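You operate a simulated robot arm through the tools that you are given. There is no shell and no other tool. Be economical: measure what you need, move in short steps, check, and stop when the job is done.

Carry out the task below with a simulated two-armed robot. There is one attempt and no reset: what you move stays moved.

TASK
Take the nylon block marked "L54" from the left stand top and put it on the left stand shelf. Take the stepped block on the front bench top and put it away on the long bench top. Fetch the black test bottle from the parts stand top and stand it on top of the grey can there. Put one of the short bolts from the near table top on the tall shelving third shelf from the top. Stack the 65 mm spacer puck from the side bench top on top of the 30 mm spacer puck. Hold the open tin on the near table top steady with one hand and put the spring from the side bench top in it with the other. Put two of the spare bolts from the tall shelving third shelf from the top on the film pad there. The order is free. Set down upright: stepped block, test bottle, spare bolt.

The check looks at the end state, three seconds after you hand in, the way a careful person would. Anything else that was tipped, shoved, dropped, spilled or broken makes it a failure.

THE ROBOT
Two 7-joint arms with fingered hands on one trunk, on a base that drives. Base frame: it is fixed to the floor where the robot stands at the start and does not move with it; the origin is under the middle of the robot, x ahead of it, y to its left, z up; the surface under the hand at the start is at about z = 0.9. Readings come in m, degrees, newtons and seconds.
The left shoulder is at the start at [0.07, 0.142, 1.231], the right one opposite. With the tool pointing down near the work surface each hand reaches from about 0.4 to 0.8 m from the robot's upright axis, wherever it stands, measured 20 degrees to its own side. Places, roughly: film pad [-8.25, 3.75, 1]; grey can [-1.25, 4.5, 1]; left stand shelf [0.4, 0.3, 0.3]; long bench top [-7.8, -1.5, 0.9]; nylon block [0.5, 0, 1]; open tin [-5.25, 5.25, 1]; short bolt (3x3x6 cm) [-5.2, 4.4, 1]; spacer puck [-8, 5.5, 1]; spare bolt (3x3x6 cm) [-8, 3.8, 1]; spring (3x3x4 cm) [-8, 5.2, 0.9]; stepped block (9x4x5 cm) [-2.8, 7.6, 0.9]; tall shelving third shelf [-8.2, 3.9, 0.9]; test bottle [-1, 4.75, 1]. Payload 3.6 kg a hand.
The TCP of each hand is the grasp point between the finger pads, 0.025 m short of the fingertips. In the tool frame z runs along the fingers and y along their closing line. Largest opening 0.088 m; the body of the gripper starts 0.029 m behind the TCP. The gripper is a hand of 5 fingers: y runs from the thumb to the fingers, the wrist lies at [-0.013, -0.097, -0.162] in the tool frame, and closing takes about 1.5 s.
Orientation is that of the tool frame in the base frame, as [roll, pitch, yaw] about the fixed x, y, z axes, in that order (R = Rz(yaw) Ry(pitch) Rx(roll)). With the fingers straight down and the wrist toward the robot, the tool's x, y and z point along [0, 1, 0], [1, 0, 0] and [0, 0, -1] of the base frame.

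THE INTERFACE
- The arms move only by the tool arm_command. It takes "left_steps", "right_steps" or both (then of equal length, played together; a hand with none holds still); each is a list of rows, each an object (a shift or turn left out is 0, a gripper value left out holds the last) with "dp": the shift along the tool's x, y, z in units of 250 mm (1.0 is 250 mm), a list of three; "rot": the turn, a rotation vector about the tool's x, y, z in units of 120 degrees (1.0 is 120 degrees), a list of three; "gripper": the gripper command, from -1 (fully open) to 1 (shut), values between in proportion. In form: [{"dp": [tx, ty, tz], "rot": [ax, ay, az], "gripper": gripper}, ...]. A call has 1 to 10 rows; each row is the pose to reach, as a shift and turn from the pose commanded when the call began, along the tool's axes at that moment. A call with a number of a shift or a turn outside -1 to 1 is refused whole. Each row takes 0.2 s and may step no farther than 0.05 m and 8.6 degrees from the row before; otherwise, or with a gripper value out of range, the whole call is refused. Where a pose cannot be reached the arm comes as near as it can. A force on the tool above 40 N (or 10 N above the force at the start of the call, whichever is more), or a blocked arm, ends the call early, and 0.2 s more pass. The fingers move at their own pace (about 0.072 m/s each) and stop on an object; they squeeze with about 30 N. The grip force told is the motor's: it shows also when the fingers shut on nothing. Time passes only in rows, and 0.2 s behind the last, so rows that repeat a pose let the fingers close. It gives the time, the measured TCP pose, the force on the tool (base axes), the opening and the grip force at its end, in the units of the frame above (readings bear some noise), with the torque about the TCP (base axes, N m) and any sound that the robot's microphone picked up, and new pictures: "show" is both (left out), scene, wrist or none (wrist: the cameras of the hands that moved).
- Cameras (640 x 400 px; columns grow to the right, rows downward): "scene" is now at [0.1281, -0.0147, 1.4414]; the picture's right is [-0.20, -0.98, 0.00], its down [-0.72, 0.14, -0.68] and it looks along [0.67, -0.13, -0.73] (base axes); focal length 259 px, centre (320, 200). "left" rides on the left gripper at [-0.059, -0.079, -0.105] in its tool frame; the picture's right is [-0.73, -0.32, 0.61], its down [0.62, -0.68, 0.38] and it looks along [0.29, 0.66, 0.70] (tool axes); focal length 234 px, centre (320, 200). "right" rides on the right gripper at [0.059, -0.079, -0.105] in its tool frame; the picture's right is [-0.73, 0.32, -0.61], its down [-0.62, -0.68, 0.38] and it looks along [-0.29, 0.66, 0.70] (tool axes); focal length 234 px, centre (320, 200). There is no depth. A picture from a camera that has moved, and an enlarged one, comes with that camera's place and axes in the base frame and with its lens.
- raise_lower(by): slides the trunk up (or, below 0, down) by that many m; the arms and the scene camera ride with it, the base frame stays. It gives what a move gives, with no picture.
- base_move(legs): drives the robot by 1 to 6 legs, each [ahead, left, turn to the left] in m, m and degrees, along the robot's own axes; the way and the turn of a leg run together, so that a leg with both is an arc; at most 1.5 m and 180 degrees a leg. The arms and the cameras ride along, it lands a little off, and it stops where it bumps. It gives what a move gives, and a new picture of the scene camera.
- set_grasp(shape, hand): the hand has 5 fingers and takes this shape, open, in about a second: jaw (thumb against the fingers, like two jaws); tri (thumb and two fingers); tip (a fingertip pinch); poke (one finger out to press); point (the index stretched); flat (the hand flat); cup (the hand cupped); fist (a fist). The gripper value then closes the fingers along that shape, each until it touches; the sizes above hold for jaw. It gives what a move gives, with no picture.
- pan_tilt(pan, tilt): turns the head with the scene camera to pan (to the left, within 86 degrees either way) and tilt (down, from -29 to 69), counted from straight ahead of the robot. It gives what a move gives, and a new picture of the scene camera.
- inspect(camera, box): a new picture of the part [left, top, right, bottom] of that camera's present view, enlarged. It takes no simulated time.
- finish_job(): hands the job in; it is judged then, once.

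Work in short steps. Places have to be worked out from the pictures, the camera data and where the tool is seen: move nearer, look again, correct. Check each grasp and each placing, and mend what went wrong. You have 483 turns and 360 pictures in all, those below and enlarged ones among them. Open the grippers and draw the arms clear of the work before you hand the job in, unless the task says otherwise; then end with one line.

The tools are called after "Call:" as name(argument=value, ...) on one line, values as JSON. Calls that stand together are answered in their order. arm_command: Moves the arms, as the interface text tells. Its arguments: {"type":"object","properties":{"left_steps":{"type":"array","items":{"type":"object","properties":{"dp":{"type":"array","items":{"type":"number"}},"rot":{"type":"array","items":{"type":"number"}},"gripper":{"type":"number"}}}},"right_steps":{"type":"array","items":{"type":"object","properties":{"dp":{"type":"array","items":{"type":"number"}},"rot":{"type":"array","items":{"type":"number"}},"gripper":{"type":"number"}}}},"show":{"type":"string","enum":["both","scene","wrist","none"]}},"required":[]} The other tools are called the same way: raise_lower (by) slides the trunk up or down; set_grasp (shape, hand) gives the hand a shape; base_move (legs) drives the base; pan_tilt (pan, tilt) turns the head that bears the scene camera; inspect (camera, box) takes an enlarged picture of a part of a camera's view; finish_job () hands the job in.

At the start:

```text
clock: 0.0
left_position: [0.5739, 0.1302, 1.1957]
left_tcp_rot: [180.0, 0.0, 90.1]
left_ft_force: [0.4, 0.1, -0.9]
left_moment: [0.0, -0.01, 0.04]
left_width: 0.0877
left_finger_force: 0.1
left_shape: jaw
right_position: [0.4396, -0.3584, 1.1724]
right_tcp_rot: [179.9, 0.1, 90.0]
right_ft_force: [-0.1, -0.1, -0.6]
right_moment: [0.0, -0.01, 0.0]
right_width: 0.0875
right_finger_force: 0.1
right_shape: jaw
trunk travel left (down, up): [-0.767, 0.173]
robot x, y, heading: [0.0011, -0.0021, 0.1]
head pan, tilt: [-11.3, 47.3]
```

scene: 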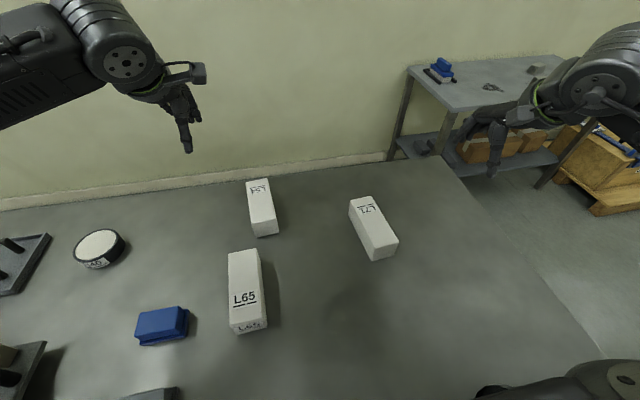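
right: 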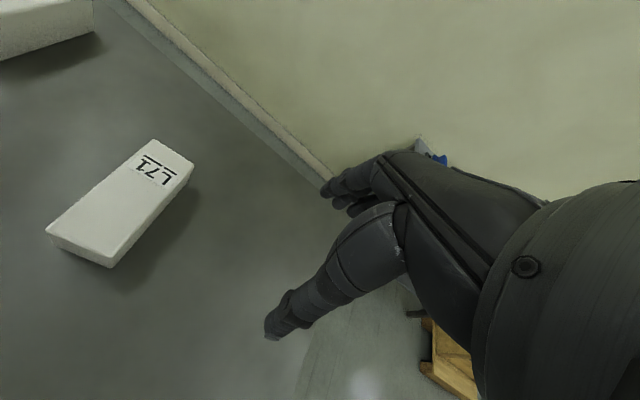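
left: 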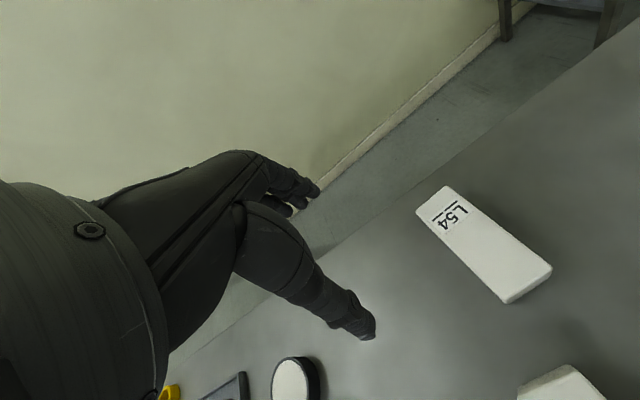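

The L54 block seems to be the one at about (262,207) in the scene. I enlarge it to confirm and measure.

Call:
inspect(camera="scene", box=[200, 160, 320, 235])

Call:
inspect(camera="left", box=[360, 160, 600, 310])

Call:
pan_tilt(pan=30, tilt=60)

```text
5.33 times, centred on (260, 198) of scene
camera zoom: at [0.1281, -0.0147, 1.4414], right [-0.2, -0.98, 0.0], down [-0.72, 0.14, -0.68], along [0.67, -0.13, -0.73], focal length 1384 px, centre (640, 213)
```

zoom: 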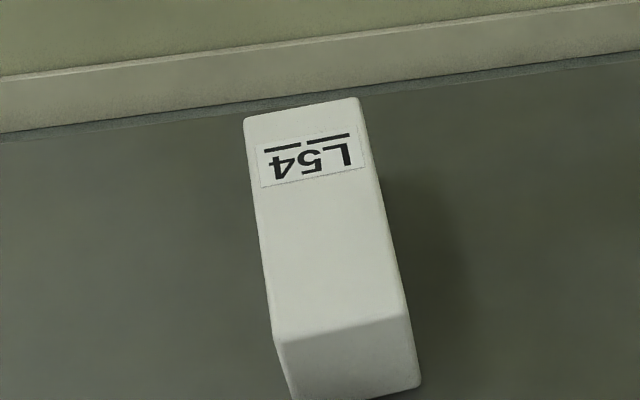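

```text
2.67 times, centred on (480, 235) of left
camera zoom: at [0.4938, 0.0725, 1.3004], right [-0.32, -0.73, -0.61], down [-0.68, 0.62, -0.38], along [0.66, 0.29, -0.7], focal length 624 px, centre (-107, 107)
```

zoom: 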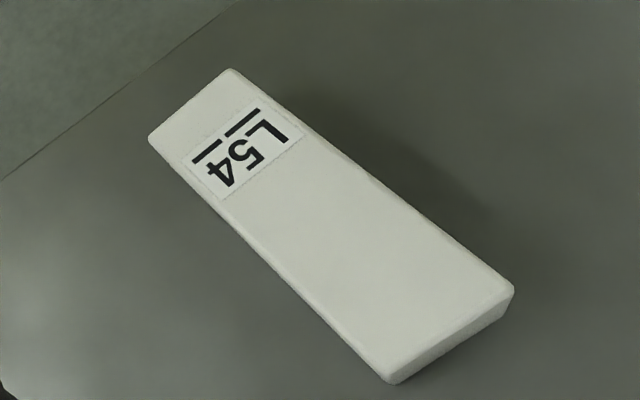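

```text
clock: 1.1
left_position: [0.574, 0.1307, 1.1945]
left_tcp_rot: [179.9, 0.0, 90.1]
left_ft_force: [-0.3, -0.2, 0.1]
left_moment: [0.0, 0.0, -0.02]
left_width: 0.0878
left_finger_force: 0.1
left_shape: jaw
right_position: [0.4396, -0.358, 1.1728]
right_tcp_rot: [-180.0, 0.0, 90.0]
right_ft_force: [0.3, 0.0, 0.0]
right_moment: [0.01, -0.03, 0.02]
right_width: 0.0877
right_finger_force: 0.1
right_shape: jaw
trunk travel left (down, up): [-0.767, 0.173]
robot x, y, heading: [0.0025, -0.0012, -0.2]
head pan, tilt: [30.0, 60.0]
camera scene: at [0.108, 0.0342, 1.4251], right [0.5, -0.87, 0.0], down [-0.75, -0.43, -0.5], along [0.43, 0.25, -0.87], focal length 259 px, centre (320, 200)
```

scene: 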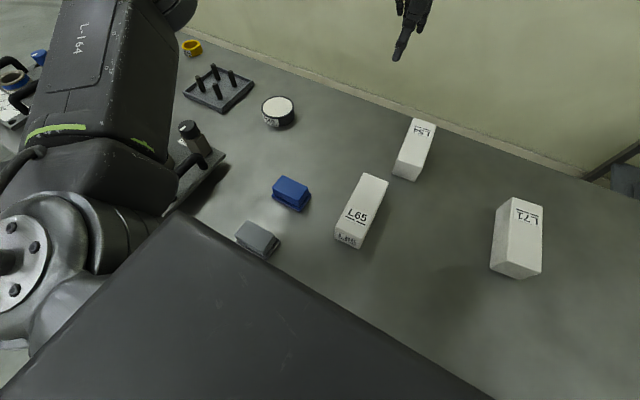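

L54 lies at about x 0.528–0.679, y centre 0.049 (yaw about 4°), top z≈0.951, 57 mm wide. I turn the left hand so it closes along y and move above it.

Call:
arm_command(left_steps=[{"dp": [-0.033, 0.011, 0.058], "rot": [0, 0, 0.0714]}, {"dp": [-0.066, 0.022, 0.116], "rot": [0, 0, 0.1428]}, {"dp": [-0.098, 0.032, 0.174], "rot": [0, 0, 0.2142]}, {"dp": [-0.131, 0.043, 0.232], "rot": [0, 0, 0.2856]}, {"dp": [-0.164, 0.054, 0.29], "rot": [0, 0, 0.357]}, {"dp": [-0.197, 0.065, 0.348], "rot": [0, 0, 0.4284]}, {"dp": [-0.23, 0.076, 0.406], "rot": [0, 0, 0.4998]}, {"dp": [-0.262, 0.086, 0.464], "rot": [0, 0, 0.5712]}, {"dp": [-0.295, 0.097, 0.522], "rot": [0, 0, 0.6426]}, {"dp": [-0.328, 0.108, 0.58], "rot": [0, 0, 0.714]}], show="both")

```text
clock: 3.3
left_position: [0.6023, 0.0484, 1.0505]
left_tcp_rot: [179.9, 0.2, 4.3]
left_ft_force: [0.5, 0.5, -0.5]
left_moment: [0.0, -0.01, 0.01]
left_width: 0.0879
left_finger_force: 0.1
left_shape: jaw
right_position: [0.4408, -0.3576, 1.1722]
right_tcp_rot: [180.0, -0.1, 90.0]
right_ft_force: [0.1, 0.1, -0.3]
right_moment: [0.01, 0.0, 0.0]
right_width: 0.0878
right_finger_force: 0.1
right_shape: jaw
trunk travel left (down, up): [-0.767, 0.173]
robot x, y, heading: [0.0022, -0.0031, 0.0]
head pan, tilt: [30.0, 60.0]
camera scene: at [0.1085, 0.0336, 1.425], right [0.5, -0.87, 0.0], down [-0.75, -0.43, -0.5], along [0.43, 0.25, -0.87], focal length 259 px, centre (320, 200)
camera left: at [0.5355, 0.1234, 1.1548], right [-0.75, 0.27, -0.61], down [0.57, 0.73, -0.39], along [0.34, -0.63, -0.7], focal length 234 px, centre (320, 200)
```

scene: 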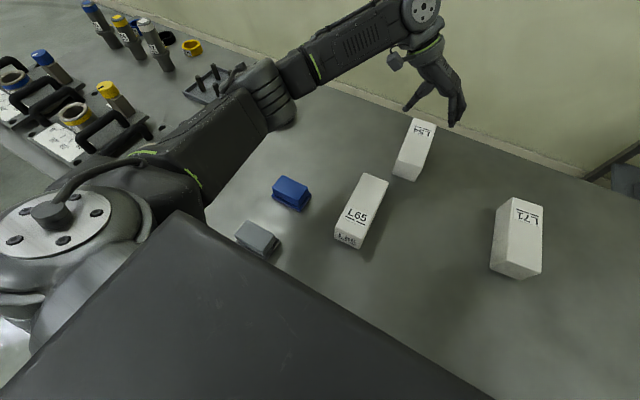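
left: 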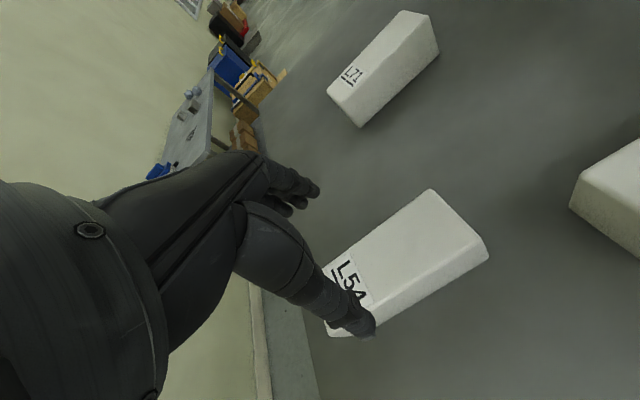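

The hand is straddling the block. I lower it to z≈0.932 and close.

Call:
arm_command(left_steps=[{"dp": [0, 0, 0.12]}, {"dp": [0, 0, 0.24]}, {"dp": [0, 0, 0.36]}, {"dp": [0, 0, 0.472]}, {"dp": [0, 0, 0.472], "gripper": 1}, {"dp": [0, 0, 0.472]}, {"dp": [0, 0, 0.472]}, {"dp": [0, 0, 0.472]}, {"dp": [0, 0, 0.472]}, {"dp": [0, 0, 0.472]}], show="wrist")

```text
clock: 5.5
left_position: [0.5988, 0.047, 0.9357]
left_tcp_rot: [180.0, -0.2, 4.5]
left_ft_force: [8.6, -3.7, 31.7]
left_moment: [-0.19, -0.12, -0.02]
left_width: 0.056
left_finger_force: 30.1
left_shape: jaw
right_position: [0.4373, -0.3595, 1.1741]
right_tcp_rot: [179.7, -0.1, 90.0]
right_ft_force: [0.5, 1.1, 0.0]
right_moment: [0.02, -0.05, 0.0]
right_width: 0.0877
right_finger_force: 0.1
right_shape: jaw
trunk travel left (down, up): [-0.767, 0.173]
robot x, y, heading: [0.0012, 0.0027, 0.3]
head pan, tilt: [30.0, 60.0]
camera left: at [0.5328, 0.1224, 1.0402], right [-0.75, 0.27, -0.61], down [0.57, 0.73, -0.38], along [0.34, -0.63, -0.69], focal length 234 px, centre (320, 200)
```

left: 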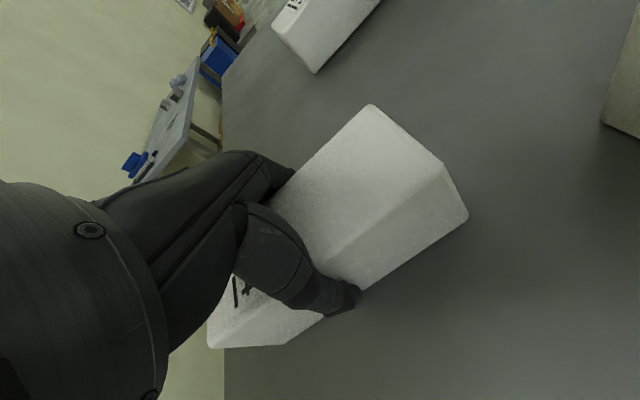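

The block is gripped at 56 mm, with some pressing force from below. I lift it.

Call:
arm_command(left_steps=[{"dp": [0, 0, -0.08]}, {"dp": [0, 0, -0.2]}, {"dp": [0, 0, -0.4]}, {"dp": [0, 0, -0.6]}, {"dp": [0, 0, -0.8]}], show="both")

```text
clock: 6.7
left_position: [0.6017, 0.0473, 1.1332]
left_tcp_rot: [-179.9, 0.2, 4.5]
left_ft_force: [-0.4, -0.4, -4.8]
left_moment: [0.02, 0.0, -0.02]
left_width: 0.0554
left_finger_force: 30.1
left_shape: jaw
right_position: [0.4407, -0.3573, 1.1718]
right_tcp_rot: [180.0, -0.1, 90.1]
right_ft_force: [-0.3, 0.0, 0.3]
right_moment: [0.0, -0.01, -0.01]
right_width: 0.0876
right_finger_force: 0.0
right_shape: jaw
trunk travel left (down, up): [-0.767, 0.173]
robot x, y, heading: [0.0004, -0.0008, -0.1]
head pan, tilt: [30.0, 60.0]
camera scene: at [0.1072, 0.0336, 1.425], right [0.5, -0.87, 0.0], down [-0.75, -0.43, -0.5], along [0.43, 0.25, -0.87], focal length 259 px, centre (320, 200)
camera left: at [0.5356, 0.1224, 1.2382], right [-0.75, 0.27, -0.61], down [0.57, 0.73, -0.38], along [0.34, -0.63, -0.7], focal length 234 px, centre (320, 200)
```

scene: 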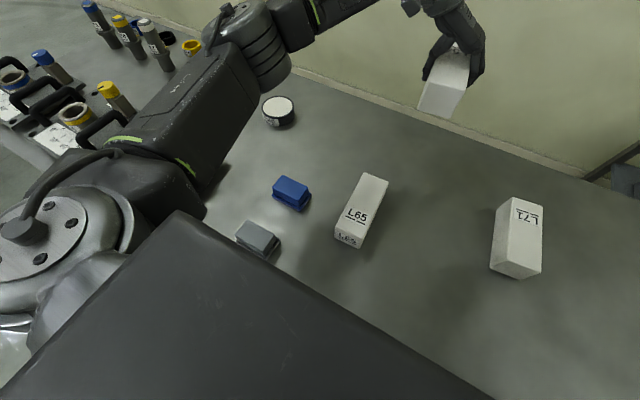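
left: 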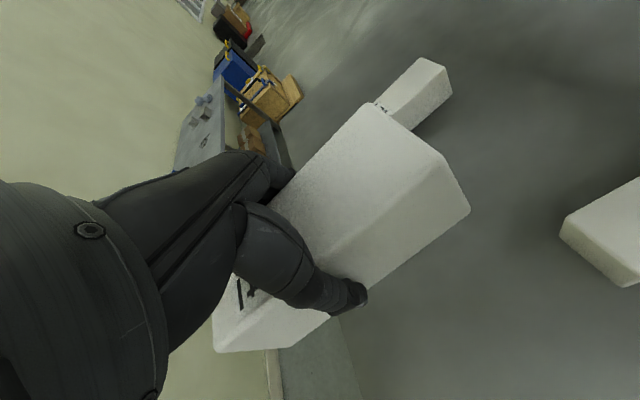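

Held firmly. I back away from the stand and look down at the shelf.

Call:
base_move(legs=[[-1.0, 0, 0]])

Call:
pan_tilt(pan=10, tilt=40)

```text
clock: 11.9
left_position: [-0.4061, 0.0478, 1.1332]
left_tcp_rot: [179.9, 0.1, 4.3]
left_ft_force: [-0.5, 0.0, -5.0]
left_moment: [-0.03, 0.0, 0.0]
left_width: 0.0555
left_finger_force: 29.9
left_shape: jaw
right_position: [-0.5688, -0.3587, 1.1725]
right_tcp_rot: [-179.9, 0.1, 89.8]
right_ft_force: [0.3, -0.3, 1.3]
right_moment: [0.01, 0.02, 0.01]
right_width: 0.0878
right_finger_force: 0.1
right_shape: jaw
trunk travel left (down, up): [-0.767, 0.173]
robot x, y, heading: [-1.0109, -0.0011, 0.1]
head pan, tilt: [30.0, 60.0]
camera scene: at [-0.9003, 0.0357, 1.4249], right [0.5, -0.87, 0.0], down [-0.75, -0.43, -0.5], along [0.43, 0.25, -0.87], focal length 259 px, centre (320, 200)
```

scene: 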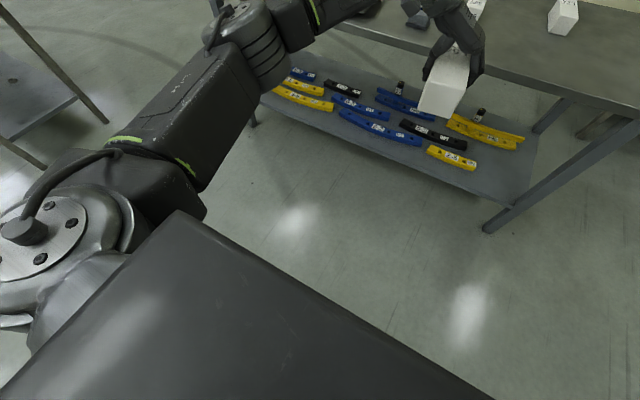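

```text
clock: 12.7
left_position: [-0.4055, 0.0476, 1.1309]
left_tcp_rot: [179.9, 0.1, 4.2]
left_ft_force: [0.2, -0.9, -5.4]
left_moment: [-0.01, -0.04, 0.04]
left_width: 0.0556
left_finger_force: 30.1
left_shape: jaw
right_position: [-0.5694, -0.3578, 1.1715]
right_tcp_rot: [-180.0, 0.0, 89.8]
right_ft_force: [-0.2, 0.1, -1.2]
right_moment: [0.01, 0.0, -0.01]
right_width: 0.0874
right_finger_force: 0.0
right_shape: jaw
trunk travel left (down, up): [-0.767, 0.173]
robot x, y, heading: [-1.0055, 0.003, -0.0]
head pan, tilt: [10.0, 40.0]
camera scene: at [-0.8751, 0.0171, 1.4517], right [0.17, -0.99, 0.0], down [-0.63, -0.11, -0.77], along [0.75, 0.13, -0.64], focal length 259 px, centre (320, 200)
```

scene: 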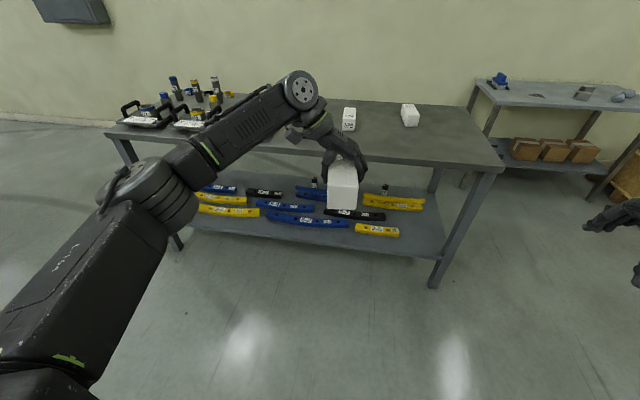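

The shelf (front edge x≈0.11, z≈0.3) has free space at its right end. I strafe right and lower the trunk to look under the top.

Call:
base_move(legs=[[0, -0.45, 0]])

Call:
raise_lower(by=-0.6)

Call:
pan_tilt(pan=5, tilt=30)

```text
clock: 15.4
left_position: [-0.4074, -0.3959, 1.1327]
left_tcp_rot: [180.0, 0.1, 4.5]
left_ft_force: [0.2, 0.0, -4.0]
left_moment: [-0.01, -0.02, -0.04]
left_width: 0.0553
left_finger_force: 29.7
left_shape: jaw
right_position: [-0.5684, -0.8013, 1.1729]
right_tcp_rot: [180.0, -0.1, 90.1]
right_ft_force: [-0.6, -0.1, 1.1]
right_moment: [0.0, 0.02, 0.02]
right_width: 0.0878
right_finger_force: 0.2
right_shape: jaw
trunk travel left (down, up): [-0.767, 0.173]
robot x, y, heading: [-1.0102, -0.448, -0.0]
head pan, tilt: [10.0, 40.0]
camera scene: at [-0.8753, -0.4287, 1.4517], right [0.18, -0.98, 0.0], down [-0.63, -0.11, -0.77], along [0.75, 0.13, -0.64], focal length 259 px, centre (320, 200)
```

scene: 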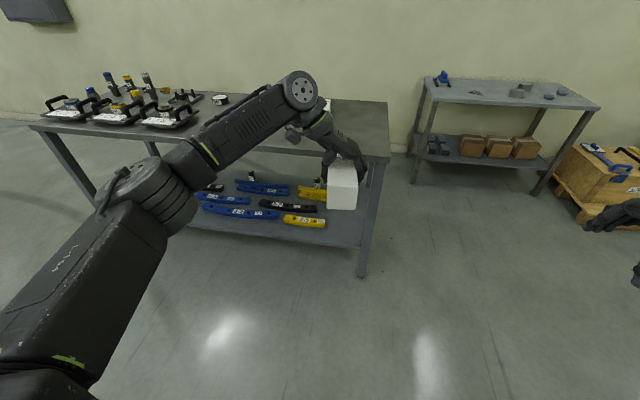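

```text
refused: -0.6 is not a number from -0.4 to 0.4
```

```text
clock: 16.2
left_position: [-0.4058, -0.3955, 1.133]
left_tcp_rot: [180.0, 0.0, 4.5]
left_ft_force: [0.3, -0.6, -5.2]
left_moment: [0.01, -0.03, -0.02]
left_width: 0.0554
left_finger_force: 30.0
left_shape: jaw
right_position: [-0.5688, -0.8024, 1.1722]
right_tcp_rot: [179.9, -0.1, 90.1]
right_ft_force: [-0.1, 0.1, 0.0]
right_moment: [0.0, 0.01, -0.01]
right_width: 0.0877
right_finger_force: 0.0
right_shape: jaw
trunk travel left (down, up): [-0.767, 0.173]
robot x, y, heading: [-1.0088, -0.4426, 0.1]
head pan, tilt: [5.0, 30.0]
camera scene: at [-0.8689, -0.4371, 1.467], right [0.09, -1.0, 0.0], down [-0.5, -0.04, -0.87], along [0.86, 0.08, -0.5], focal length 259 px, centre (320, 200)
```

scene: 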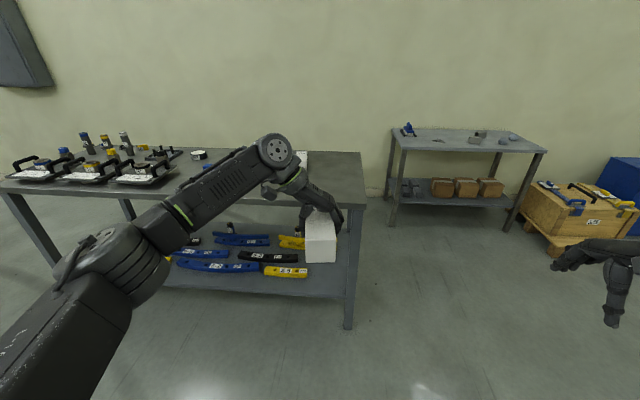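

Limit per trunk move is 0.4; I lower in two moves and look again.

Call:
raise_lower(by=-0.4)

Call:
raise_lower(by=-0.2)

Call:
pan_tilt(pan=5, tilt=22)

```text
clock: 20.0
left_position: [-0.4069, -0.396, 0.7329]
left_tcp_rot: [179.9, 0.0, 4.5]
left_ft_force: [0.6, 0.0, -5.3]
left_moment: [0.06, -0.03, -0.01]
left_width: 0.0554
left_finger_force: 30.5
left_shape: jaw
right_position: [-0.5693, -0.8025, 0.7733]
right_tcp_rot: [180.0, 0.0, 90.0]
right_ft_force: [-0.2, 0.6, -1.0]
right_moment: [0.01, 0.03, 0.05]
right_width: 0.0876
right_finger_force: 0.0
right_shape: jaw
trunk travel left (down, up): [-0.367, 0.573]
robot x, y, heading: [-1.0121, -0.4472, 0.0]
head pan, tilt: [5.0, 30.0]
```

```text
clock: 22.2
left_position: [-0.4071, -0.3957, 0.5329]
left_tcp_rot: [-179.9, 0.0, 4.5]
left_ft_force: [-0.6, 0.1, -4.7]
left_moment: [-0.02, 0.01, 0.02]
left_width: 0.0554
left_finger_force: 30.0
left_shape: jaw
right_position: [-0.5703, -0.8023, 0.573]
right_tcp_rot: [179.9, 0.0, 90.1]
right_ft_force: [0.3, -0.5, 0.1]
right_moment: [0.03, -0.02, 0.03]
right_width: 0.0876
right_finger_force: 0.0
right_shape: jaw
trunk travel left (down, up): [-0.167, 0.773]
robot x, y, heading: [-1.0103, -0.4466, 0.2]
head pan, tilt: [5.0, 30.0]
```

```text
clock: 22.9
left_position: [-0.4077, -0.3961, 0.5316]
left_tcp_rot: [180.0, 0.1, 4.5]
left_ft_force: [-0.8, -0.4, -4.4]
left_moment: [-0.02, 0.01, -0.02]
left_width: 0.0551
left_finger_force: 30.8
left_shape: jaw
right_position: [-0.5692, -0.8044, 0.5726]
right_tcp_rot: [179.9, 0.0, 90.1]
right_ft_force: [0.9, 0.0, 0.1]
right_moment: [0.0, -0.04, -0.03]
right_width: 0.0877
right_finger_force: 0.0
right_shape: jaw
trunk travel left (down, up): [-0.167, 0.773]
robot x, y, heading: [-1.0103, -0.4449, 0.1]
head pan, tilt: [5.0, 22.0]
camera scene: at [-0.8671, -0.4364, 0.8798], right [0.09, -1.0, 0.0], down [-0.37, -0.03, -0.93], along [0.92, 0.08, -0.38], focal length 259 px, centre (320, 200)
```

scene: 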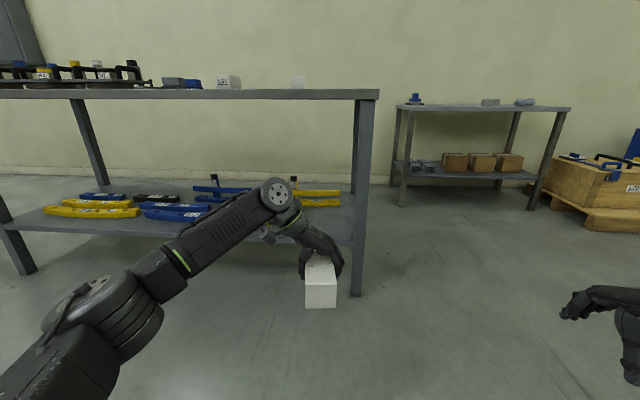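

The right end of the shelf is free around [0.26, -0.375]. I lower another 0.1 m and drive forward with the block under the top.

Call:
raise_lower(by=-0.1)

Call:
base_move(legs=[[0.35, 0.02, 0]])

Call:
arm_command(left_steps=[{"dp": [0, 0, 0]}], show="wrist")

```text
clock: 24.2
left_position: [-0.4086, -0.3967, 0.4318]
left_tcp_rot: [-179.9, 0.1, 4.6]
left_ft_force: [-0.3, 1.2, -5.4]
left_moment: [0.0, -0.02, 0.01]
left_width: 0.0552
left_finger_force: 30.4
left_shape: jaw
right_position: [-0.5685, -0.8027, 0.4721]
right_tcp_rot: [-179.9, 0.0, 90.1]
right_ft_force: [-0.7, 0.0, -0.1]
right_moment: [0.0, -0.01, 0.02]
right_width: 0.0876
right_finger_force: 0.0
right_shape: jaw
trunk travel left (down, up): [-0.067, 0.873]
robot x, y, heading: [-1.0115, -0.4456, 0.0]
head pan, tilt: [5.0, 22.0]
```

```text
clock: 26.5
left_position: [-0.0581, -0.3747, 0.4323]
left_tcp_rot: [-180.0, 0.0, 4.5]
left_ft_force: [0.8, 0.4, -5.5]
left_moment: [-0.02, -0.05, 0.0]
left_width: 0.0553
left_finger_force: 30.6
left_shape: jaw
right_position: [-0.2185, -0.7821, 0.472]
right_tcp_rot: [-179.9, 0.0, 90.3]
right_ft_force: [0.1, -0.7, 0.4]
right_moment: [-0.03, 0.01, 0.01]
right_width: 0.0878
right_finger_force: 0.0
right_shape: jaw
trunk travel left (down, up): [-0.067, 0.873]
robot x, y, heading: [-0.6604, -0.4266, -0.0]
head pan, tilt: [5.0, 22.0]
camera scene: at [-0.517, -0.4156, 0.7799], right [0.09, -1.0, 0.0], down [-0.37, -0.03, -0.93], along [0.92, 0.08, -0.38], focal length 259 px, centre (320, 200)
```

scene: 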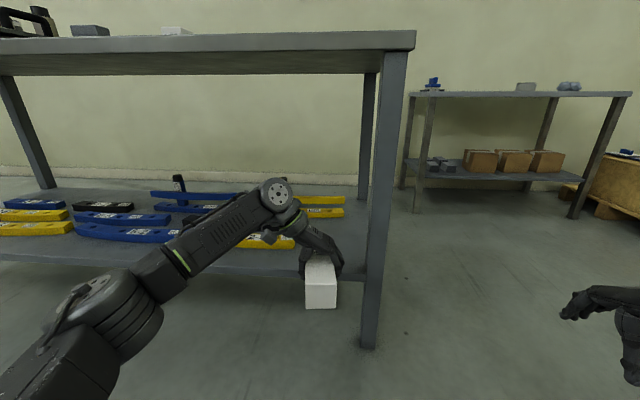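

```text
clock: 26.9
left_position: [-0.0574, -0.3753, 0.4325]
left_tcp_rot: [-179.9, 0.2, 4.5]
left_ft_force: [-0.9, -0.4, -5.2]
left_moment: [0.0, -0.01, 0.0]
left_width: 0.0554
left_finger_force: 30.3
left_shape: jaw
right_position: [-0.2178, -0.782, 0.4729]
right_tcp_rot: [180.0, 0.0, 90.2]
right_ft_force: [0.3, -0.5, 0.8]
right_moment: [0.01, 0.0, 0.02]
right_width: 0.0876
right_finger_force: 0.1
right_shape: jaw
trunk travel left (down, up): [-0.067, 0.873]
robot x, y, heading: [-0.6595, -0.4241, 0.1]
head pan, tilt: [5.0, 22.0]
camera left: at [-0.1237, -0.3006, 0.5369], right [-0.75, 0.26, -0.61], down [0.57, 0.73, -0.38], along [0.34, -0.63, -0.7], focal length 234 px, centre (320, 200)
```

left: 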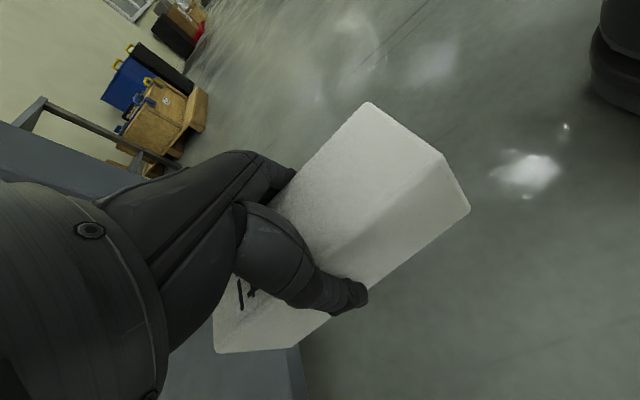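

Clear of the leg by over 5 cm. I drive the rest of the way in.

Call:
base_move(legs=[[0.32, 0, 0]])

Call:
arm_command(left_steps=[{"dp": [0, 0, 0]}], show="wrist")

```text
clock: 29.0
left_position: [0.2594, -0.3724, 0.4331]
left_tcp_rot: [-180.0, 0.0, 4.7]
left_ft_force: [-0.1, 0.8, -4.5]
left_moment: [-0.03, -0.03, -0.01]
left_width: 0.0553
left_finger_force: 30.5
left_shape: jaw
right_position: [0.0991, -0.779, 0.4719]
right_tcp_rot: [-180.0, 0.0, 90.3]
right_ft_force: [-0.3, -0.1, 0.7]
right_moment: [0.0, -0.02, 0.01]
right_width: 0.0877
right_finger_force: 0.1
right_shape: jaw
trunk travel left (down, up): [-0.067, 0.873]
robot x, y, heading: [-0.3417, -0.4236, 0.3]
head pan, tilt: [5.0, 22.0]
camera scene: at [-0.1999, -0.4141, 0.7799], right [0.09, -1.0, 0.0], down [-0.37, -0.03, -0.93], along [0.92, 0.09, -0.38], focal length 259 px, centre (320, 200)
```

scene: 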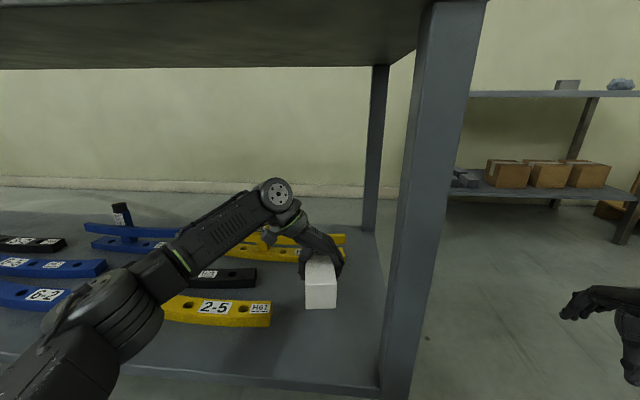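

```text
clock: 29.4
left_position: [0.2595, -0.3721, 0.433]
left_tcp_rot: [-180.0, 0.1, 4.7]
left_ft_force: [-0.6, -0.2, -5.1]
left_moment: [-0.02, -0.04, 0.01]
left_width: 0.0553
left_finger_force: 30.0
left_shape: jaw
right_position: [0.0998, -0.7788, 0.4727]
right_tcp_rot: [180.0, 0.1, 90.3]
right_ft_force: [-0.7, 0.3, -0.2]
right_moment: [0.0, 0.0, -0.02]
right_width: 0.0876
right_finger_force: 0.1
right_shape: jaw
trunk travel left (down, up): [-0.067, 0.873]
robot x, y, heading: [-0.3432, -0.4252, 0.5]
head pan, tilt: [5.0, 22.0]
camera left: at [0.193, -0.2981, 0.5369], right [-0.75, 0.26, -0.61], down [0.57, 0.73, -0.38], along [0.34, -0.63, -0.7], focal length 234 px, centre (320, 200)
```

left: 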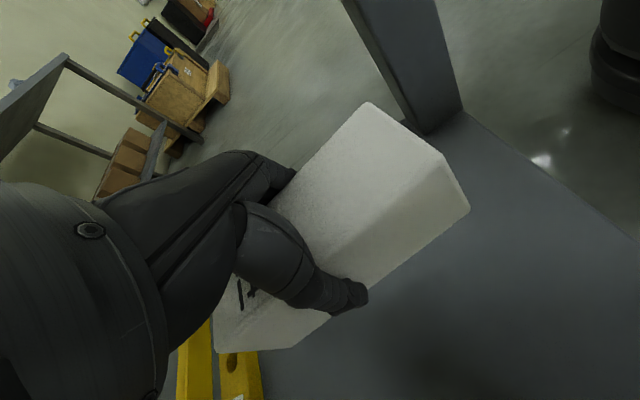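

The spot is clear on all sides. I lower with the arm and watch for contact.

Call:
arm_command(left_steps=[{"dp": [0, 0, 0.12]}, {"dp": [0, 0, 0.22]}, {"dp": [0, 0, 0.28]}, {"dp": [0, 0, 0.32]}, {"dp": [0, 0, 0.34]}, {"dp": [0, 0, 0.36]}, {"dp": [0, 0, 0.38]}, {"dp": [0, 0, 0.39]}], show="both")

```text
clock: 31.2
left_position: [0.2598, -0.372, 0.336]
left_tcp_rot: [179.9, -0.1, 4.8]
left_ft_force: [-1.1, 1.5, 4.8]
left_moment: [-0.21, -0.36, 0.02]
left_width: 0.0552
left_finger_force: 29.6
left_shape: jaw
right_position: [0.0996, -0.7787, 0.4726]
right_tcp_rot: [179.9, 0.0, 90.3]
right_ft_force: [0.3, -0.9, -0.2]
right_moment: [0.02, 0.04, -0.01]
right_width: 0.0876
right_finger_force: 0.0
right_shape: jaw
trunk travel left (down, up): [-0.067, 0.873]
robot x, y, heading: [-0.3421, -0.4267, 0.1]
head pan, tilt: [5.0, 22.0]
camera scene: at [-0.201, -0.4141, 0.7803], right [0.09, -1.0, 0.0], down [-0.37, -0.03, -0.93], along [0.92, 0.09, -0.37], focal length 259 px, centre (320, 200)
camera left: at [0.1925, -0.2977, 0.4414], right [-0.75, 0.26, -0.61], down [0.57, 0.73, -0.38], along [0.34, -0.63, -0.69], focal length 234 px, centre (320, 200)
```

scene: 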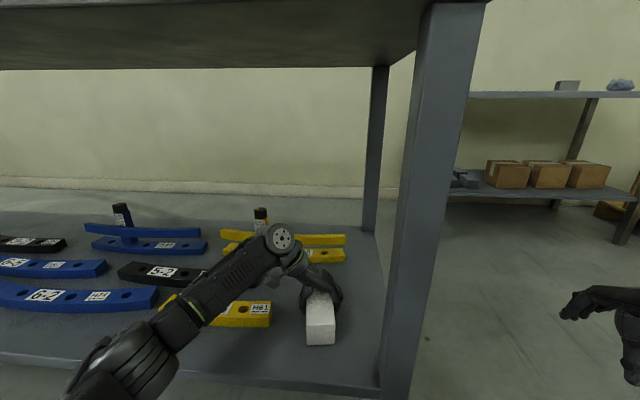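
left: 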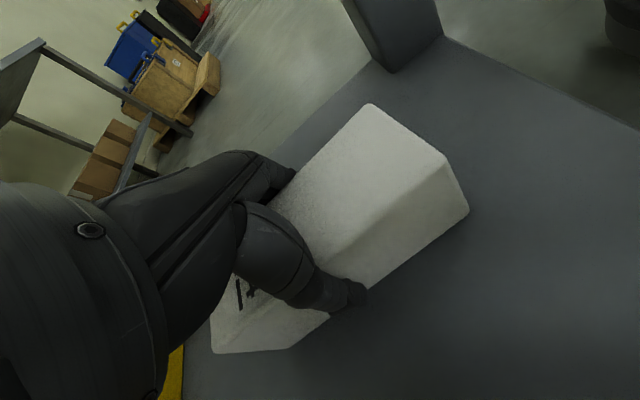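

Contact with the shelf is made. I open the hand and rise straight up.

Call:
arm_command(left_steps=[{"dp": [0, 0, 0], "gripper": -1}, {"dp": [0, 0, 0]}, {"dp": [0, 0, 0]}, {"dp": [0, 0, 0]}, {"dp": [0, 0, -0.04]}, {"dp": [0, 0, -0.12]}, {"dp": [0, 0, -0.24]}, {"dp": [0, 0, -0.4]}], show="both")

```text
clock: 33.0
left_position: [0.2589, -0.3726, 0.4359]
left_tcp_rot: [-180.0, 0.1, 4.6]
left_ft_force: [0.4, 0.0, -0.5]
left_moment: [0.0, 0.01, 0.03]
left_width: 0.0881
left_finger_force: 0.1
left_shape: jaw
right_position: [0.0991, -0.7794, 0.4727]
right_tcp_rot: [179.9, 0.1, 90.2]
right_ft_force: [0.1, 0.2, 0.4]
right_moment: [-0.01, 0.0, 0.02]
right_width: 0.0877
right_finger_force: 0.0
right_shape: jaw
trunk travel left (down, up): [-0.067, 0.873]
robot x, y, heading: [-0.3433, -0.4234, 0.6]
head pan, tilt: [5.0, 22.0]
camera scene: at [-0.2003, -0.4142, 0.7799], right [0.09, -1.0, 0.0], down [-0.37, -0.03, -0.93], along [0.92, 0.09, -0.37], focal length 259 px, centre (320, 200)
camera left: at [0.1924, -0.2984, 0.5399], right [-0.75, 0.26, -0.61], down [0.56, 0.73, -0.38], along [0.34, -0.63, -0.7], focal length 234 px, centre (320, 200)
```

scene: 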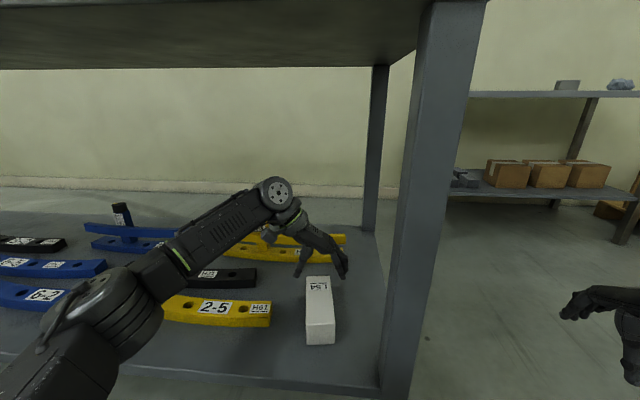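
left: 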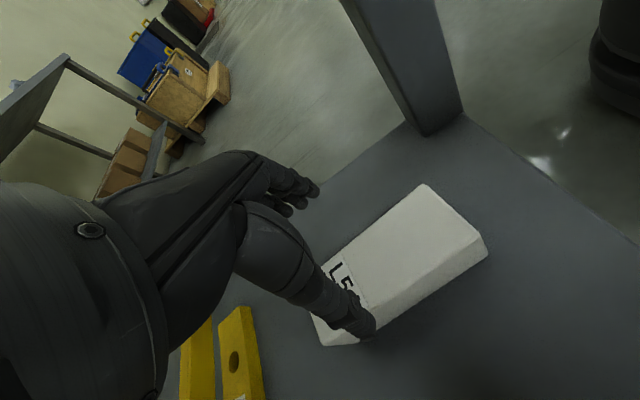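

L54 rests on the shelf. I back out straight, raise the trunk and turn left to see the room.

Call:
base_move(legs=[[-1.0, 0, 0]])

Call:
raise_lower(by=0.4)

Call:
raise_lower(by=0.3)

Call:
pan_tilt(pan=0, tilt=20)

Call:
base_move(legs=[[0, 0, 90]])

```text
clock: 38.1
left_position: [-0.7386, -0.377, 0.4355]
left_tcp_rot: [-179.9, 0.1, 4.8]
left_ft_force: [0.0, -0.2, 0.1]
left_moment: [0.02, -0.01, 0.0]
left_width: 0.0879
left_finger_force: 0.0
left_shape: jaw
right_position: [-0.8971, -0.7841, 0.4726]
right_tcp_rot: [179.9, 0.0, 90.4]
right_ft_force: [0.4, 0.8, -0.5]
right_moment: [0.01, 0.0, -0.01]
right_width: 0.0879
right_finger_force: 0.0
right_shape: jaw
trunk travel left (down, up): [-0.067, 0.873]
robot x, y, heading: [-1.3368, -0.4334, 0.3]
head pan, tilt: [5.0, 22.0]
camera scene: at [-1.1976, -0.4198, 0.78], right [0.09, -1.0, 0.0], down [-0.37, -0.04, -0.93], along [0.92, 0.09, -0.37], focal length 259 px, centre (320, 200)
```

scene: 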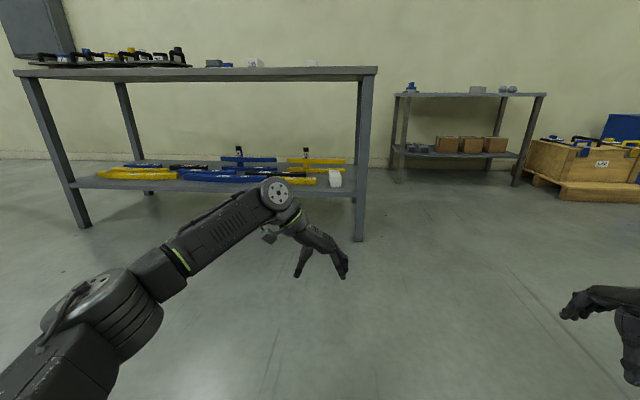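

```text
clock: 42.0
left_position: [-0.7389, -0.3777, 0.8353]
left_tcp_rot: [-180.0, 0.1, 4.8]
left_ft_force: [0.2, 0.6, -0.8]
left_moment: [-0.01, 0.02, 0.03]
left_width: 0.0878
left_finger_force: 0.0
left_shape: jaw
right_position: [-0.8981, -0.7854, 0.8729]
right_tcp_rot: [-180.0, 0.0, 90.4]
right_ft_force: [0.1, 0.1, -0.2]
right_moment: [0.01, -0.01, 0.01]
right_width: 0.0878
right_finger_force: 0.1
right_shape: jaw
trunk travel left (down, up): [-0.467, 0.473]
robot x, y, heading: [-1.3397, -0.4319, 0.3]
head pan, tilt: [5.0, 22.0]
```

```text
clock: 45.0
left_position: [-0.7377, -0.3772, 1.1347]
left_tcp_rot: [180.0, 0.1, 4.8]
left_ft_force: [0.0, -0.3, 0.7]
left_moment: [0.01, -0.02, 0.04]
left_width: 0.0878
left_finger_force: 0.0
left_shape: jaw
right_position: [-0.8977, -0.7843, 1.1728]
right_tcp_rot: [-180.0, 0.0, 90.4]
right_ft_force: [-1.2, 0.7, -0.2]
right_moment: [0.01, 0.0, 0.01]
right_width: 0.0876
right_finger_force: 0.1
right_shape: jaw
trunk travel left (down, up): [-0.767, 0.173]
robot x, y, heading: [-1.337, -0.4297, 0.3]
head pan, tilt: [5.0, 22.0]
```

```text
clock: 45.6
left_position: [-0.7384, -0.3773, 1.1355]
left_tcp_rot: [180.0, 0.0, 4.9]
left_ft_force: [0.2, 0.5, 0.5]
left_moment: [-0.02, -0.02, -0.02]
left_width: 0.0879
left_finger_force: 0.0
left_shape: jaw
right_position: [-0.8963, -0.7833, 1.1721]
right_tcp_rot: [-180.0, -0.1, 90.4]
right_ft_force: [-0.6, 0.6, 0.3]
right_moment: [0.0, 0.02, 0.0]
right_width: 0.0877
right_finger_force: 0.1
right_shape: jaw
trunk travel left (down, up): [-0.767, 0.173]
robot x, y, heading: [-1.342, -0.4308, 0.2]
head pan, tilt: [0.0, 20.0]
camera scene: at [-1.1968, -0.4279, 1.4832], right [0.01, -1.0, 0.0], down [-0.34, 0.0, -0.94], along [0.94, 0.01, -0.34], focal length 259 px, centre (320, 200)
```

scene: 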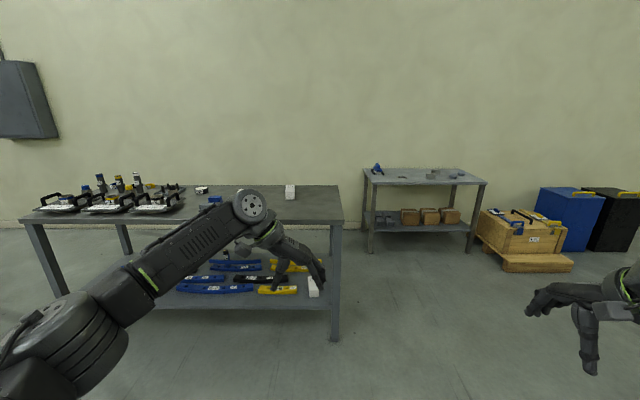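

```text
clock: 49.9
left_position: [-1.3967, 0.1712, 1.1352]
left_tcp_rot: [-180.0, 0.1, 95.2]
left_ft_force: [-0.5, -0.8, 0.6]
left_moment: [0.01, 0.01, 0.04]
left_width: 0.0879
left_finger_force: 0.0
left_shape: jaw
right_position: [-0.9892, 0.0157, 1.1733]
right_tcp_rot: [-180.0, 0.0, -179.0]
right_ft_force: [0.0, -0.6, -0.7]
right_moment: [0.02, 0.0, 0.03]
right_width: 0.0876
right_finger_force: 0.0
right_shape: jaw
trunk travel left (down, up): [-0.767, 0.173]
robot x, y, heading: [-1.3398, -0.4303, 90.8]
head pan, tilt: [0.0, 20.0]
camera scene: at [-1.3421, -0.2855, 1.4832], right [1.0, 0.01, 0.0], down [0.0, -0.34, -0.94], along [-0.01, 0.94, -0.34], focal length 259 px, centre (320, 200)
```

scene: 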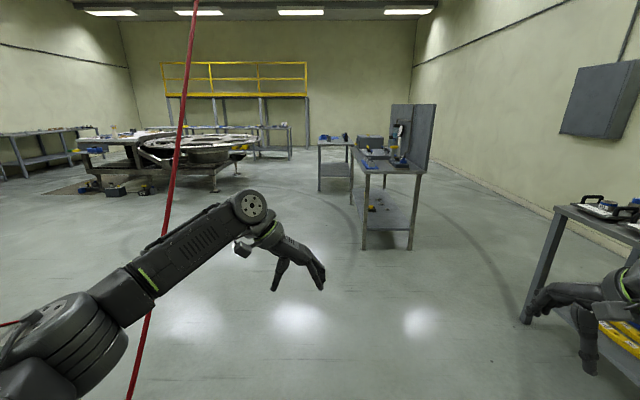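

A red rope or cord hangs ahead to the left; before driving I look at it and the floor to the left.

Call:
pan_tilt(pan=55, tilt=15)

Call:
pan_tilt(pan=15, tilt=45)

```text
clock: 51.1
left_position: [-1.3963, 0.171, 1.1345]
left_tcp_rot: [-180.0, 0.1, 95.4]
left_ft_force: [-0.2, -0.2, 1.1]
left_moment: [0.01, 0.03, -0.02]
left_width: 0.0879
left_finger_force: 0.1
left_shape: jaw
right_position: [-0.9896, 0.0159, 1.1741]
right_tcp_rot: [-180.0, 0.0, -179.1]
right_ft_force: [0.5, -0.5, -0.8]
right_moment: [-0.02, 0.04, 0.0]
right_width: 0.0875
right_finger_force: 0.0
right_shape: jaw
trunk travel left (down, up): [-0.767, 0.173]
robot x, y, heading: [-1.3376, -0.429, 90.7]
head pan, tilt: [55.0, 15.0]
camera scene: at [-1.4181, -0.326, 1.4914], right [0.56, 0.83, 0.0], down [0.21, -0.15, -0.97], along [-0.8, 0.54, -0.26], focal length 259 px, centre (320, 200)
```

scene: 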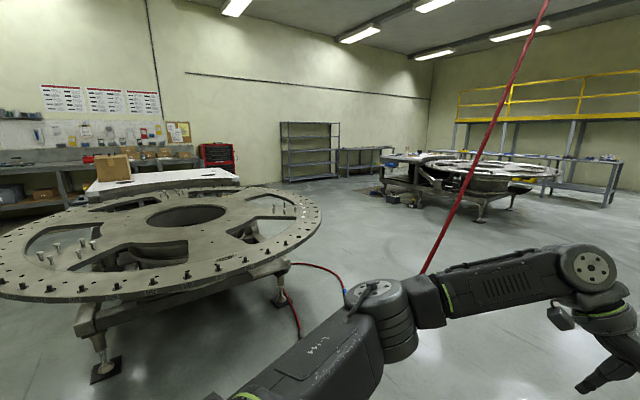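

```text
clock: 52.2
left_position: [-1.398, 0.1709, 1.1355]
left_tcp_rot: [179.9, 0.1, 95.1]
left_ft_force: [0.6, 0.3, -0.6]
left_moment: [-0.03, -0.02, 0.02]
left_width: 0.0877
left_finger_force: 0.0
left_shape: jaw
right_position: [-0.9889, 0.0157, 1.1728]
right_tcp_rot: [-180.0, 0.0, -179.1]
right_ft_force: [-0.7, -0.2, 0.4]
right_moment: [0.0, 0.01, 0.01]
right_width: 0.0876
right_finger_force: 0.1
right_shape: jaw
trunk travel left (down, up): [-0.767, 0.173]
robot x, y, heading: [-1.3413, -0.431, 90.6]
head pan, tilt: [15.0, 45.0]
camera scene: at [-1.3632, -0.3003, 1.4446], right [0.96, 0.27, 0.0], down [0.19, -0.68, -0.71], along [-0.19, 0.68, -0.71], focal length 259 px, centre (320, 200)
```

scene: 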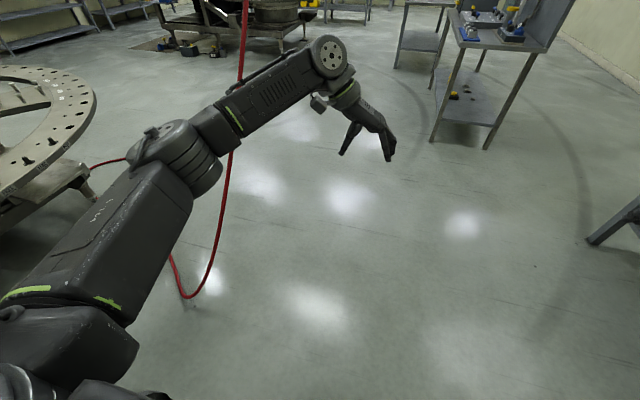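

The hose rises from a floor loop near [-2.3, 0.1]; its upper course is unclear. I drive ahead 1.3 m keeping x≈-1.3 and look again for parallax.

Call:
base_move(legs=[[1.3, -0.1, 0]])

Call:
pan_tilt(pan=35, tilt=15)

```text
clock: 58.7
left_position: [-1.3267, 1.4698, 1.1361]
left_tcp_rot: [-179.9, 0.0, 95.7]
left_ft_force: [-0.6, 1.0, 0.1]
left_moment: [-0.01, 0.01, 0.01]
left_width: 0.0879
left_finger_force: 0.0
left_shape: jaw
right_position: [-0.9172, 1.3164, 1.1731]
right_tcp_rot: [-179.9, 0.0, -178.7]
right_ft_force: [-0.3, -0.2, 0.9]
right_moment: [0.01, 0.0, -0.02]
right_width: 0.0875
right_finger_force: 0.1
right_shape: jaw
trunk travel left (down, up): [-0.767, 0.173]
robot x, y, heading: [-1.2641, 0.8738, 91.4]
head pan, tilt: [15.0, 45.0]
camera scene: at [-1.2889, 0.9983, 1.4446], right [0.96, 0.28, 0.0], down [0.2, -0.68, -0.71], along [-0.2, 0.68, -0.71], focal length 259 px, centre (320, 200)
```

scene: 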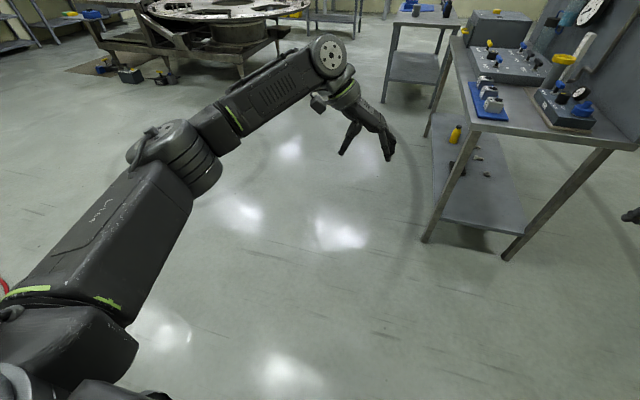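

```text
clock: 59.7
left_position: [-1.3263, 1.4697, 1.1348]
left_tcp_rot: [-180.0, 0.0, 95.7]
left_ft_force: [-0.2, 0.1, 0.5]
left_moment: [0.04, 0.0, -0.02]
left_width: 0.0877
left_finger_force: 0.0
left_shape: jaw
right_position: [-0.9172, 1.3173, 1.1733]
right_tcp_rot: [-180.0, -0.1, -178.8]
right_ft_force: [0.0, 0.6, 0.5]
right_moment: [0.03, -0.01, 0.04]
right_width: 0.0876
right_finger_force: 0.1
right_shape: jaw
trunk travel left (down, up): [-0.767, 0.173]
robot x, y, heading: [-1.2669, 0.869, 91.4]
head pan, tilt: [35.0, 15.0]
camera scene: at [-1.3213, 0.9958, 1.4913], right [0.81, 0.59, 0.0], down [0.15, -0.21, -0.97], along [-0.57, 0.78, -0.26], focal length 259 px, centre (320, 200)
```

scene: 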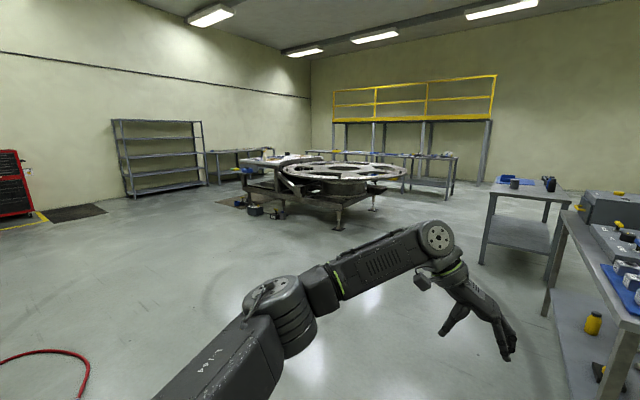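

The hose is behind-left now. The parts stand front edge is near y≈4.2, x −1.42…−0.84. I shift left to pass the first bench, then drive up.

Call:
base_move(legs=[[0.4, 0.3, -1.4], [1.2, 0, 0], [1.0, 0, 0]])

Call:
pan_tilt(pan=-20, tilt=38)

```text
clock: 73.1
left_position: [-1.5957, 4.0606, 1.1344]
left_tcp_rot: [179.9, 0.0, 93.8]
left_ft_force: [0.1, 0.2, 0.0]
left_moment: [0.01, 0.0, 0.0]
left_width: 0.0878
left_finger_force: 0.0
left_shape: jaw
right_position: [-1.1918, 3.894, 1.173]
right_tcp_rot: [180.0, 0.1, 179.5]
right_ft_force: [0.1, 0.6, -0.1]
right_moment: [0.01, 0.02, 0.01]
right_width: 0.0879
right_finger_force: 0.1
right_shape: jaw
trunk travel left (down, up): [-0.767, 0.173]
robot x, y, heading: [-1.5512, 3.4584, 89.2]
head pan, tilt: [35.0, 15.0]
camera scene: at [-1.6064, 3.586, 1.4914], right [0.82, 0.57, 0.0], down [0.15, -0.21, -0.97], along [-0.55, 0.8, -0.26], focal length 259 px, centre (320, 200)
```

scene: 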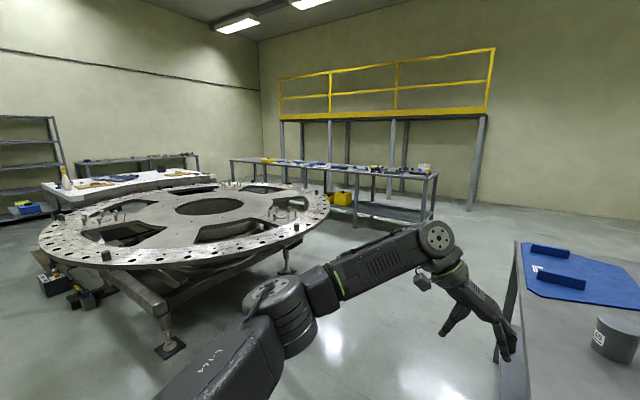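

```text
clock: 74.3
left_position: [-1.5968, 4.061, 1.1343]
left_tcp_rot: [180.0, 0.1, 93.7]
left_ft_force: [0.2, 0.0, 0.0]
left_moment: [0.03, 0.0, 0.01]
left_width: 0.0879
left_finger_force: 0.1
left_shape: jaw
right_position: [-1.1919, 3.8964, 1.1727]
right_tcp_rot: [179.9, 0.0, 179.5]
right_ft_force: [-0.1, 0.6, 0.1]
right_moment: [-0.02, 0.01, 0.0]
right_width: 0.0877
right_finger_force: 0.0
right_shape: jaw
trunk travel left (down, up): [-0.767, 0.173]
robot x, y, heading: [-1.5568, 3.4589, 89.6]
head pan, tilt: [-20.0, 38.0]
camera scene: at [-1.5233, 3.5903, 1.4548], right [0.94, -0.35, 0.0], down [-0.22, -0.58, -0.79], along [0.28, 0.74, -0.62], focal length 259 px, centre (320, 200)
```

scene: 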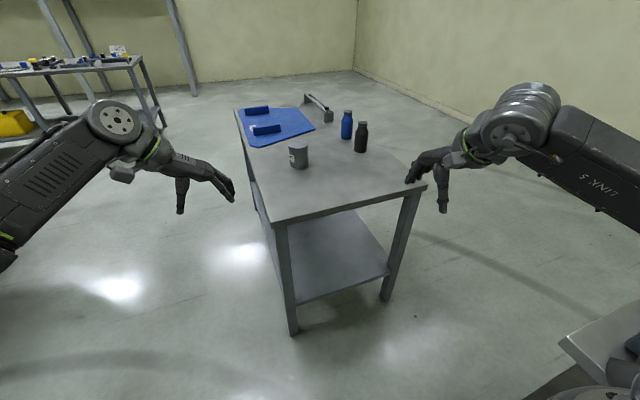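

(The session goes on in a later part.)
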